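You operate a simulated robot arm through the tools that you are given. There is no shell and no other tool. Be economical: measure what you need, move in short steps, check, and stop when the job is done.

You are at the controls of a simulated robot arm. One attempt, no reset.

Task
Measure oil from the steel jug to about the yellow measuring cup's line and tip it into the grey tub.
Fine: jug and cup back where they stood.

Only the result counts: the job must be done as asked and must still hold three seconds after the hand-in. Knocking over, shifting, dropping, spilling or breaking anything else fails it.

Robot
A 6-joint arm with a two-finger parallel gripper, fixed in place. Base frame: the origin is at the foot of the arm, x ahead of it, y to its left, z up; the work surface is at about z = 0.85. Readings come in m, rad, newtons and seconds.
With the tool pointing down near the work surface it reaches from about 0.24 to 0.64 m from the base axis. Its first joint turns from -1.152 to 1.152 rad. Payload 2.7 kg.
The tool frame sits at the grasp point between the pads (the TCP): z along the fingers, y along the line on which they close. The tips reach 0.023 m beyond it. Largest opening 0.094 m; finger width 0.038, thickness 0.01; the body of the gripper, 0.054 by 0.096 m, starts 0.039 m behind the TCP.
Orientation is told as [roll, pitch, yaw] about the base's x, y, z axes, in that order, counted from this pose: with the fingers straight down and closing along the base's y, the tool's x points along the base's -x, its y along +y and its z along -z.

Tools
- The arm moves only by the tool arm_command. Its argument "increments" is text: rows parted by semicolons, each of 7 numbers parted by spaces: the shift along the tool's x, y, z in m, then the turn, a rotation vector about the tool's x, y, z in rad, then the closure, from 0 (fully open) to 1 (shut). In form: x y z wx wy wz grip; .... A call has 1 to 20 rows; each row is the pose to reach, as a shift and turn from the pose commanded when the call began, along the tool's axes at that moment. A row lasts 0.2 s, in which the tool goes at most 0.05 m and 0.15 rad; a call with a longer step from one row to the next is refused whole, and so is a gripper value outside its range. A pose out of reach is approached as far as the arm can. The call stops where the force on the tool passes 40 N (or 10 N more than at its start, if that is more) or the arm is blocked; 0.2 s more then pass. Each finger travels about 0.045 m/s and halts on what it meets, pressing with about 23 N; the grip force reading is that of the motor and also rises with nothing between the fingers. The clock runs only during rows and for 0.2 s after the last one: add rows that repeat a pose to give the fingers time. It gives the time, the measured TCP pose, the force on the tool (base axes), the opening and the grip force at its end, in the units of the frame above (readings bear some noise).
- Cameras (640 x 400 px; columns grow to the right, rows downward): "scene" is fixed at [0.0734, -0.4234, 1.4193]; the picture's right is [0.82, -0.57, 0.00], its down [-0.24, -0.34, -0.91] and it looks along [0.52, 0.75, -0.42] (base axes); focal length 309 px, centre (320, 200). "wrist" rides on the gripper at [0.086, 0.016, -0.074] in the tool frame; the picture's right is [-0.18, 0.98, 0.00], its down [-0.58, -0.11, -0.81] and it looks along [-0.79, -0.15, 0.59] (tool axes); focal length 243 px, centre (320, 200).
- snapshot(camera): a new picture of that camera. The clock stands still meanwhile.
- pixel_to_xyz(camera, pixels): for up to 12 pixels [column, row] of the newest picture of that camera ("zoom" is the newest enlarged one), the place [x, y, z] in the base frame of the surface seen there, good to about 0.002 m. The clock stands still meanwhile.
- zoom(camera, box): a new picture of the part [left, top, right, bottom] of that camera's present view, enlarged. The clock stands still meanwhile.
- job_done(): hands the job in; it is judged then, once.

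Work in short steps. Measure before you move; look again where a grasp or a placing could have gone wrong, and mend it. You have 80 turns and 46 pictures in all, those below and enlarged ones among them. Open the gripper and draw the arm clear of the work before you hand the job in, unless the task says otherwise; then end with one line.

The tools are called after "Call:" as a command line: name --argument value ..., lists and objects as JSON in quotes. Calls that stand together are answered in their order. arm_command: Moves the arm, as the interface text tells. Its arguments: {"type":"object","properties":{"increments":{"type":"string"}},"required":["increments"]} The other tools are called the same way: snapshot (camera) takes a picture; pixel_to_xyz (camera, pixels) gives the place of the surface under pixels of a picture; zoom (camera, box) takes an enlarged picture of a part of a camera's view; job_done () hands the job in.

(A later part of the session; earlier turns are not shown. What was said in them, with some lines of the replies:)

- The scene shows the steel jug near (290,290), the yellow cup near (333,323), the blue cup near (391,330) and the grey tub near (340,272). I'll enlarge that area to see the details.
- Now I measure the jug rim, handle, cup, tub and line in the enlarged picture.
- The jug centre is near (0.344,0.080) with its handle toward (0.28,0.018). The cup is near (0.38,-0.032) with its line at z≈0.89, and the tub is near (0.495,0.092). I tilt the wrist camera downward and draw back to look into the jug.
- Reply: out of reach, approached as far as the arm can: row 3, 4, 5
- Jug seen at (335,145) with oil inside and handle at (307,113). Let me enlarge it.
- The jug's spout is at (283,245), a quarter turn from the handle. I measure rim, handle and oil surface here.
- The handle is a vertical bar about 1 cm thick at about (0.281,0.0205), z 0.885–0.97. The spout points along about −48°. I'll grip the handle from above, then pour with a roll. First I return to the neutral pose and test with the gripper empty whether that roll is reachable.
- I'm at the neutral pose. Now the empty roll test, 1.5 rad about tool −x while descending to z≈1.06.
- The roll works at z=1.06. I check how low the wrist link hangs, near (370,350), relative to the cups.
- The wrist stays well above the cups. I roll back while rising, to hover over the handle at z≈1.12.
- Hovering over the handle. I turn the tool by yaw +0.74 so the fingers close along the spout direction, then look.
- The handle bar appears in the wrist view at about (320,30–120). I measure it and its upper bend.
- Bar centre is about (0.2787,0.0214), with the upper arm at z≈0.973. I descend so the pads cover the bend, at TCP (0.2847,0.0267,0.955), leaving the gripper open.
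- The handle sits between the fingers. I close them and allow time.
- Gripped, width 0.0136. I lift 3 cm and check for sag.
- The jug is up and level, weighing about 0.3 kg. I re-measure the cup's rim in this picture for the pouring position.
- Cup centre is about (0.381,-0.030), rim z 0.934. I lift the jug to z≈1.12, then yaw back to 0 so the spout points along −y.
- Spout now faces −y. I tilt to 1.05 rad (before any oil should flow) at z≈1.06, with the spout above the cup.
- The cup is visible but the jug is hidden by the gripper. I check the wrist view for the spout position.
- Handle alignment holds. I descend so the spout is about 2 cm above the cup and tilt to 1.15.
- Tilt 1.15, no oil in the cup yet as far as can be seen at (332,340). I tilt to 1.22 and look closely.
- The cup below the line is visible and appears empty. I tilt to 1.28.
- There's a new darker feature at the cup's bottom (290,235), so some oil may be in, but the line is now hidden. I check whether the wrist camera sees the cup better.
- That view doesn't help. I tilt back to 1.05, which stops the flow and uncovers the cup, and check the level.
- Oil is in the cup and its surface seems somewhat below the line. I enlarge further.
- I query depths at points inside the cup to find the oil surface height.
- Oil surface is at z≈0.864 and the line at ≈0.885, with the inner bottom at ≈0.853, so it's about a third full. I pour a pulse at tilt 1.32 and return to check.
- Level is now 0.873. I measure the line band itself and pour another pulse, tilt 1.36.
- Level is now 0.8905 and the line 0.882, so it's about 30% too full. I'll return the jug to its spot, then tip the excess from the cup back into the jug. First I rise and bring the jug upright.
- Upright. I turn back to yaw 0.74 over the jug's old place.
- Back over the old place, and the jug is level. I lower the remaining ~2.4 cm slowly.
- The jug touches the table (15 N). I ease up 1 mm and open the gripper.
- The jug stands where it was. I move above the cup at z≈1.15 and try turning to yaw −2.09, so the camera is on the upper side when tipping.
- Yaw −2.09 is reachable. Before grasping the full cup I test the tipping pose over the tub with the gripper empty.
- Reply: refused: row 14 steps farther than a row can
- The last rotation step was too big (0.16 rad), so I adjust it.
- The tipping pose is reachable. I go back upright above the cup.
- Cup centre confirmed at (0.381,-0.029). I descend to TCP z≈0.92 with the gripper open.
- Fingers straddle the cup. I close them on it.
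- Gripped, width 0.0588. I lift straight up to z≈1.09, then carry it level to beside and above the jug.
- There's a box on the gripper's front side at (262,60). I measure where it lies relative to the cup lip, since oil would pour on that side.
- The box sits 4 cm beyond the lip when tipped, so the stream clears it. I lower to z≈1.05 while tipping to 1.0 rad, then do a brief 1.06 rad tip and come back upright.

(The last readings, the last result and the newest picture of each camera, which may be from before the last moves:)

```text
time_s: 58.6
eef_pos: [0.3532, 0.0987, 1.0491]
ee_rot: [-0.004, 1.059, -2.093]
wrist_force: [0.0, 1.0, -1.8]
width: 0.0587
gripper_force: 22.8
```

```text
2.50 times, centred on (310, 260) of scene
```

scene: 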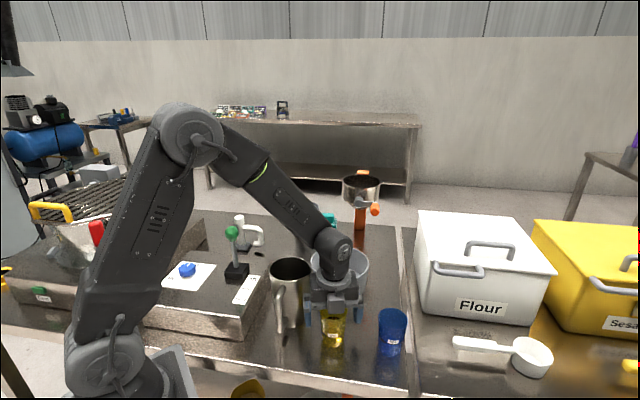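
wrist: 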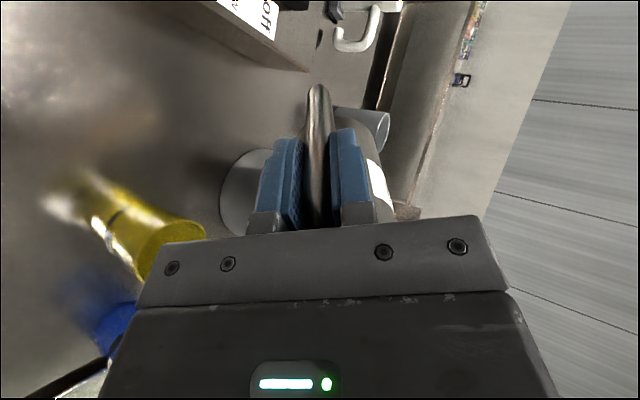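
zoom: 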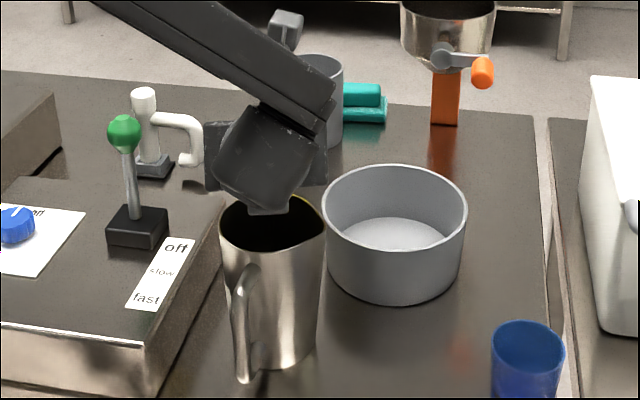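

The lip is well over the jug mouth. I bring the cup upright while rising 4 cm, then check the level.

Call:
arm_command --increments "0.01 0 -0.006 0 -0.1 0 0.6; 0.02 0 -0.012 0 -0.2 0 0.6; 0.03 0 -0.017 0 -0.3 0 0.6; 0.0349 0 -0.0196 0 -0.4 0 0.6; 0.0349 0 -0.0196 0 -0.5 0 0.6; 0.0349 0 -0.0196 0 -0.6 0 0.6; 0.0349 0 -0.0196 0 -0.7 0 0.6; 0.0349 0 -0.0196 0 -0.8 0 0.6; 0.0349 0 -0.0196 0 -0.9 0 0.6; 0.0349 0 -0.0196 0 -1 0 0.6; 0.0349 0 -0.0196 0 -1.06 0 0.6; 0.0349 0 -0.0196 0 -1.06 0 0.6; 0.0349 0 -0.0196 0 -1.06 0 0.6; 0.0349 0 -0.0196 0 -1.06 0 0.6"

Call:
zoom --camera "scene" --box '[300, 205, 350, 265]'

```text
time_s: 61.6
eef_pos: [0.3533, 0.099, 1.0906]
ee_rot: [-0.001, -0.002, -2.089]
wrist_force: [-0.7, -0.8, -1.7]
width: 0.0589
gripper_force: 23.4
```

```text
6.67 times, centred on (325, 235) of scene
```

zoom: 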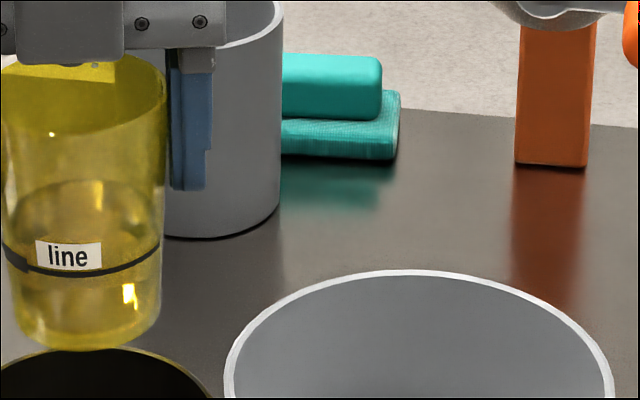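

The cup is visible at the left. I measure the oil surface (80,210) against the line band (100,272).

Call:
pixel_to_xyz --camera "zoom" --pixels '[[60, 195], [80, 215], [110, 225], [40, 220], [90, 235], [120, 205], [100, 273], [60, 273], [130, 265], [80, 188], [90, 345], [80, 230]]'

```text
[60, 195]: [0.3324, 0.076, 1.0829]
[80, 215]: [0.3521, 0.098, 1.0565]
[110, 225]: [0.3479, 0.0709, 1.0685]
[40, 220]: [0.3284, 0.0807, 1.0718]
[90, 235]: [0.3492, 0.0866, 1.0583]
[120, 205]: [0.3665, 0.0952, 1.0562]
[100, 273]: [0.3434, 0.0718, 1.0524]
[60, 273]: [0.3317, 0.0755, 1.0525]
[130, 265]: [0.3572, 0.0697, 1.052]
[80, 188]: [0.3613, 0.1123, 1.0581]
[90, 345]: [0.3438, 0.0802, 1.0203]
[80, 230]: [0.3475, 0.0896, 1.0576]
```

Oil is 5 mm above the line. I repeat the tip with 1.10 rad.

Call:
arm_command --increments "0 0 0 0 0.12 0 0.6; 0 0 0 0 0.24 0 0.6; 0 0 0 0 0.36 0 0.6; 0 0 0.005 0 0.48 0 0.6; 0 0 0.01 0 0.6 0 0.6; 0 0 0.02 0 0.72 0 0.6; 0 0 0.03 0 0.84 0 0.6; 0 0 0.04 0 0.94 0 0.6; 0 0 0.04 0 1.02 0 0.6; 0 0 0.04 0 1.07 0 0.6; 0 0 0.04 0 1.1 0 0.6; 0 0 0.04 0 1.1 0 0.6; 0 0 0.04 0 1.1 0 0.6; 0 0 0.03 0 1.02 0 0.6; 0 0 0.015 0 0.9 0 0.6; 0 0 0 0 0.76 0 0.6; 0 0 0 0 0.62 0 0.6; 0 0 0 0 0.48 0 0.6; 0 0 0 0 0.34 0 0.6; 0 0 0 0 0.2 0 0.6"

Call:
arm_command --increments "0 0 0 0 -0.1 0 0.6; 0 0 0 0 -0.2 0 0.6; 0 0 0 0 -0.2 0 0.6; 0 0 0 0 -0.2 0 0.6; 0 0 0 0 -0.2 0 0.6; 0 0 0 0 -0.2 0 0.6"

Call:
zoom --camera "scene" --box '[300, 205, 350, 265]'

Call:
pixel_to_xyz --camera "zoom" --pixels '[[70, 205], [80, 215], [110, 215], [50, 225], [90, 235], [120, 205], [100, 273], [60, 273], [130, 265], [100, 205], [90, 225], [80, 230]]'

```text
time_s: 65.8
eef_pos: [0.3534, 0.0976, 1.0917]
ee_rot: [-0.001, 0.198, -2.091]
wrist_force: [-0.1, 0.4, -1.8]
width: 0.0588
gripper_force: 23.1
```

```text
time_s: 67.2
eef_pos: [0.353, 0.099, 1.0905]
ee_rot: [-0.002, -0.003, -2.089]
wrist_force: [-0.1, -0.7, -1.7]
width: 0.0588
gripper_force: 23.7
```

```text
6.67 times, centred on (325, 235) of scene
```

zoom: 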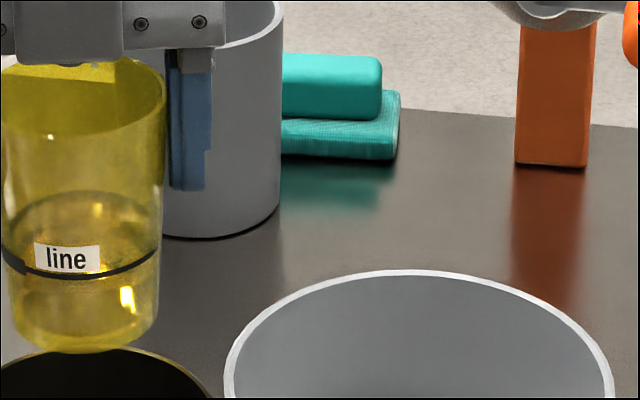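

```text
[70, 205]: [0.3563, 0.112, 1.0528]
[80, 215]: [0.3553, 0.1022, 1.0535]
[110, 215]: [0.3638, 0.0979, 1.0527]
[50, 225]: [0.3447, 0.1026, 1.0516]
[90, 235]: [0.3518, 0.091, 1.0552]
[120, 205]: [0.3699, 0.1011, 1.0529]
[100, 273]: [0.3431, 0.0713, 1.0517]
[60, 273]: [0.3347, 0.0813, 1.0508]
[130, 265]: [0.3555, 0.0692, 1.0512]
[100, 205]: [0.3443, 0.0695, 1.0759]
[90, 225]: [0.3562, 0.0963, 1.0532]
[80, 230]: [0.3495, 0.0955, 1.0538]
```

Oil is within 2 mm of the line, which is good. I carry the cup level over the tub, to TCP ≈(0.5025,0.105,1.07).

Call:
arm_command --increments "0.006 0.01 0 0 0 0 0.6; 0.018 0.028 0 0 0 0 0.6; 0.032 0.05 0 0 0 0 0.6; 0.046 0.073 0 0 0 0 0.6; 0.06 0.095 0 0 0 0 0.6; 0.072 0.114 0.005 0 0 0 0.6; 0.08 0.1265 0.012 0 0 0 0.6; 0.08 0.1265 0.02 0 0 0 0.6; 0.08 0.1265 0.02 0 0 0 0.6; 0.08 0.1265 0.02 0 0 0 0.6"

Call:
zoom --camera "scene" --box '[270, 180, 430, 310]'

```text
time_s: 69.4
eef_pos: [0.5019, 0.1056, 1.0693]
ee_rot: [-0.002, -0.001, -2.088]
wrist_force: [0.1, -0.8, -2.7]
width: 0.0587
gripper_force: 23.0
```

```text
3.08 times, centred on (350, 245) of scene
```

zoom: 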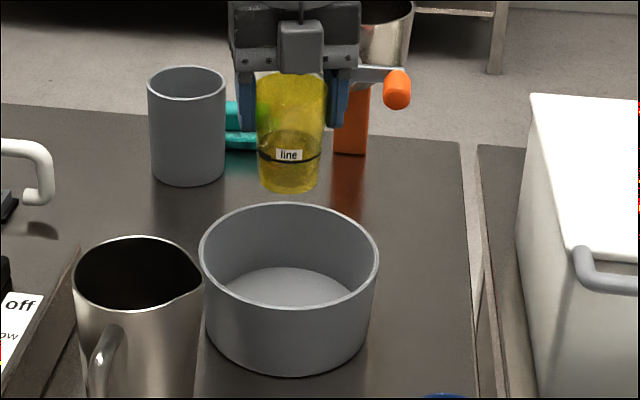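

Above the tub. I tip to 1.0 rad, then slowly on to 1.4.

Call:
arm_command --increments "0 0 0 0 0.12 0 0.6; 0 0 0 0 0.24 0 0.6; 0 0 0 0 0.36 0 0.6; 0 0 0 0 0.48 0 0.6; 0 0 0 0 0.6 0 0.6; 0 0 0 0 0.72 0 0.6; 0 0 0 0 0.84 0 0.6; 0 0 0 0 0.94 0 0.6; 0 0 0 0 1.02 0 0.6; 0 0 0 0 1.08 0 0.6; 0 0 0 0 1.13 0 0.6; 0 0 0 0 1.16 0 0.6; 0 0 0 0 1.19 0 0.6; 0 0 0 0 1.22 0 0.6; 0 0 0 0 1.25 0 0.6; 0 0 0 0 1.28 0 0.6; 0 0 0 0 1.31 0 0.6; 0 0 0 0 1.34 0 0.6; 0 0 0 0 1.37 0 0.6; 0 0 0 0 1.4 0 0.6"

Call:
zoom --camera "scene" --box '[270, 180, 430, 310]'

```text
time_s: 73.6
eef_pos: [0.5026, 0.1056, 1.0706]
ee_rot: [-0.008, 1.399, -2.098]
wrist_force: [0.3, -0.2, -1.9]
width: 0.0586
gripper_force: 23.1
```

```text
3.08 times, centred on (350, 245) of scene
```

zoom: 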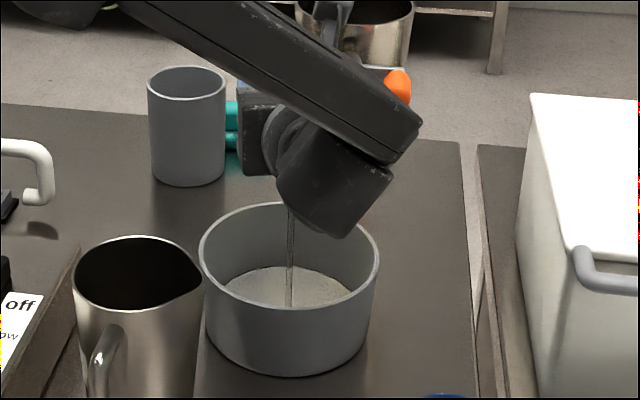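

The stream falls into the tub at (290,290). I continue slowly to 1.85 rad and hold to drain.

Call:
arm_command --increments "0 0 0 0 0.03 0 0.6; 0 0 0 0 0.06 0 0.6; 0 0 0 0 0.09 0 0.6; 0 0 0 0 0.12 0 0.6; 0 0 0 0 0.15 0 0.6; 0 0 0 0 0.19 0 0.6; 0 0 0 0 0.23 0 0.6; 0 0 0 0 0.27 0 0.6; 0 0 0 0 0.31 0 0.6; 0 0 0 0 0.35 0 0.6; 0 0 0 0 0.4 0 0.6; 0 0 0 0 0.45 0 0.6; 0 0 0 0 0.45 0 0.6; 0 0 0 0 0.45 0 0.6; 0 0 0 0 0.45 0 0.6; 0 0 0 0 0.45 0 0.6; 0 0 0 0 0.45 0 0.6; 0 0 0 0 0.45 0 0.6; 0 0 0 0 0.45 0 0.6; 0 0 0 0 0.45 0 0.6"

Call:
zoom --camera "scene" --box '[270, 180, 430, 310]'

```text
time_s: 77.8
eef_pos: [0.5026, 0.1067, 1.0696]
ee_rot: [-3.138, 1.292, 1.058]
wrist_force: [0.5, -0.6, -1.3]
width: 0.0588
gripper_force: 22.6
```

```text
3.08 times, centred on (350, 245) of scene
```

zoom: 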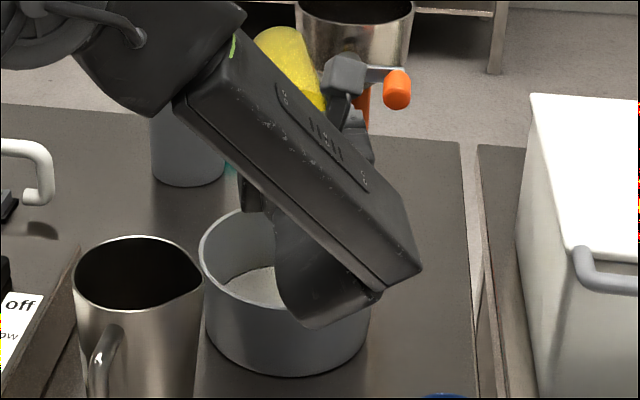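

The stream has ended. I bring the cup upright in place over the tub.

Call:
arm_command --increments "0 0 0 0 -0.13 0 0.6; 0 0 0 0 -0.26 0 0.6; 0 0 0 0 -0.39 0 0.6; 0 0 0 0 -0.52 0 0.6; 0 0 0 0 -0.65 0 0.6; 0 0 0 0 -0.78 0 0.6; 0 0 0 0 -0.91 0 0.6; 0 0 0 0 -1.04 0 0.6; 0 0 0 0 -1.17 0 0.6; 0 0 0 0 -1.3 0 0.6; 0 0 0 0 -1.43 0 0.6; 0 0 0 0 -1.56 0 0.6; 0 0 0 0 -1.69 0 0.6; 0 0 0 0 -1.8 0 0.6; 0 0 0 0 -1.85 0 0.6; 0 0 0 0 -1.85 0 0.6; 0 0 0 0 -1.85 0 0.6"

Call:
zoom --camera "scene" --box '[270, 180, 430, 310]'

```text
time_s: 81.4
eef_pos: [0.5028, 0.1049, 1.0709]
ee_rot: [-0.003, -0.003, -2.091]
wrist_force: [-0.3, -0.8, -1.7]
width: 0.0587
gripper_force: 22.4
```

```text
3.08 times, centred on (350, 245) of scene
```

zoom: 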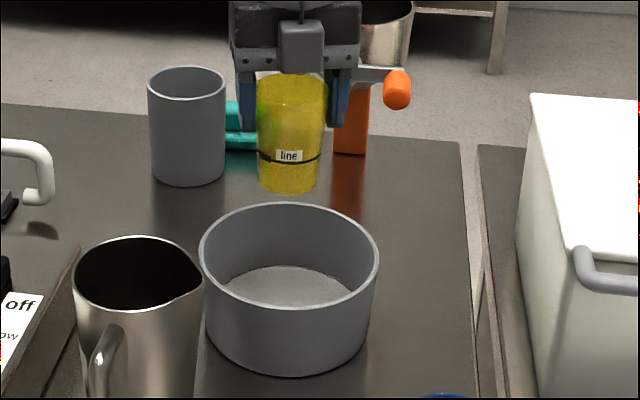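

The cup is empty. I carry it back to its spot and lower to just above the table.

Call:
arm_command --increments "-0.03 -0.0065 0 0 0 0 0.6; -0.06 -0.013 0 0 0 0 0.6; -0.09 -0.02 0 0 0 0 0.6; -0.12 -0.026 0 0 0 0 0.6; -0.15 -0.033 0 0 0 0 0.6; -0.1776 -0.0387 0 0 0 0 0.6; -0.1776 -0.0387 0.03 0 0 0 0.6; -0.1776 -0.0387 0.07 0 0 0 0.6; -0.1776 -0.0387 0.11 0 0 0 0.6; -0.1776 -0.0387 0.135 0 0 0 0.6; -0.1776 -0.0387 0.143 0 0 0 0.6; -0.1776 -0.0387 0.146 0 0 0 0.6; -0.1776 -0.0387 0.148 0 0 0 0.6; -0.1776 -0.0387 0.149 0 0 0 0.6; -0.1776 -0.0387 0.149 0 0 0 0.6"

Call:
zoom --camera "scene" --box '[250, 240, 410, 370]'

```text
time_s: 84.6
eef_pos: [0.3813, -0.0302, 0.9212]
ee_rot: [0.0, 0.0, -2.089]
wrist_force: [-3.6, -0.1, 9.5]
width: 0.0591
gripper_force: 22.8
```

```text
3.08 times, centred on (330, 305) of scene
```

zoom: 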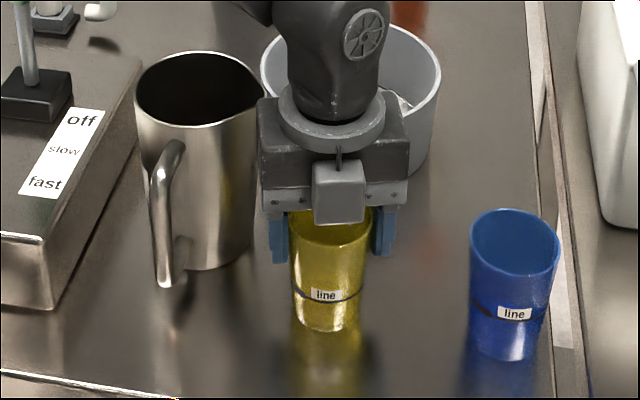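

The cup rests on the table (9.5 N). I open the gripper and rise straight up.

Call:
arm_command --increments "0 0 0 0 0 0 0.4; 0 0 0 0 0 0 0.2; 0 0 0 0 0 0 0; 0 0 0 0 0 0 0; 0 0 0 0 0 0 0; 0 0 -0.03 0 0 0 0; 0 0 -0.07 0 0 0 0; 0 0 -0.11 0 0 0 0; 0 0 -0.15 0 0 0 0; 0 0 -0.19 0 0 0 0; 0 0 -0.23 0 0 0 0; 0 0 -0.26 0 0 0 0; 0 0 -0.26 0 0 0 0"

Call:
zoom --camera "scene" --box '[230, 220, 430, 380]'

```text
time_s: 87.4
eef_pos: [0.3794, -0.0295, 1.1814]
ee_rot: [-0.002, -0.002, -2.089]
wrist_force: [-0.2, -0.2, -0.8]
width: 0.0938
gripper_force: 0.0
```

```text
2.50 times, centred on (330, 300) of scene
```

zoom: 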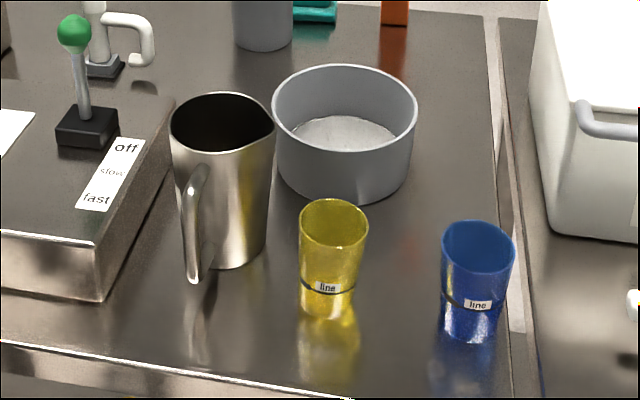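

Jug and cup stand where they were, the oil is in the tub, no spill is visible, and the open gripper is clear at z≈1.18. I hand in.

Call:
job_done

```text
The job is handed in.
```

I measured the oil in the yellow cup to within about 2 mm of its line and tipped it into the grey tub. I had first overfilled by about 8 mm and poured the excess back into the jug. The jug and cup are back where they stood, no spill is visible in the pictures, and the job is handed in with the gripper open and clear.
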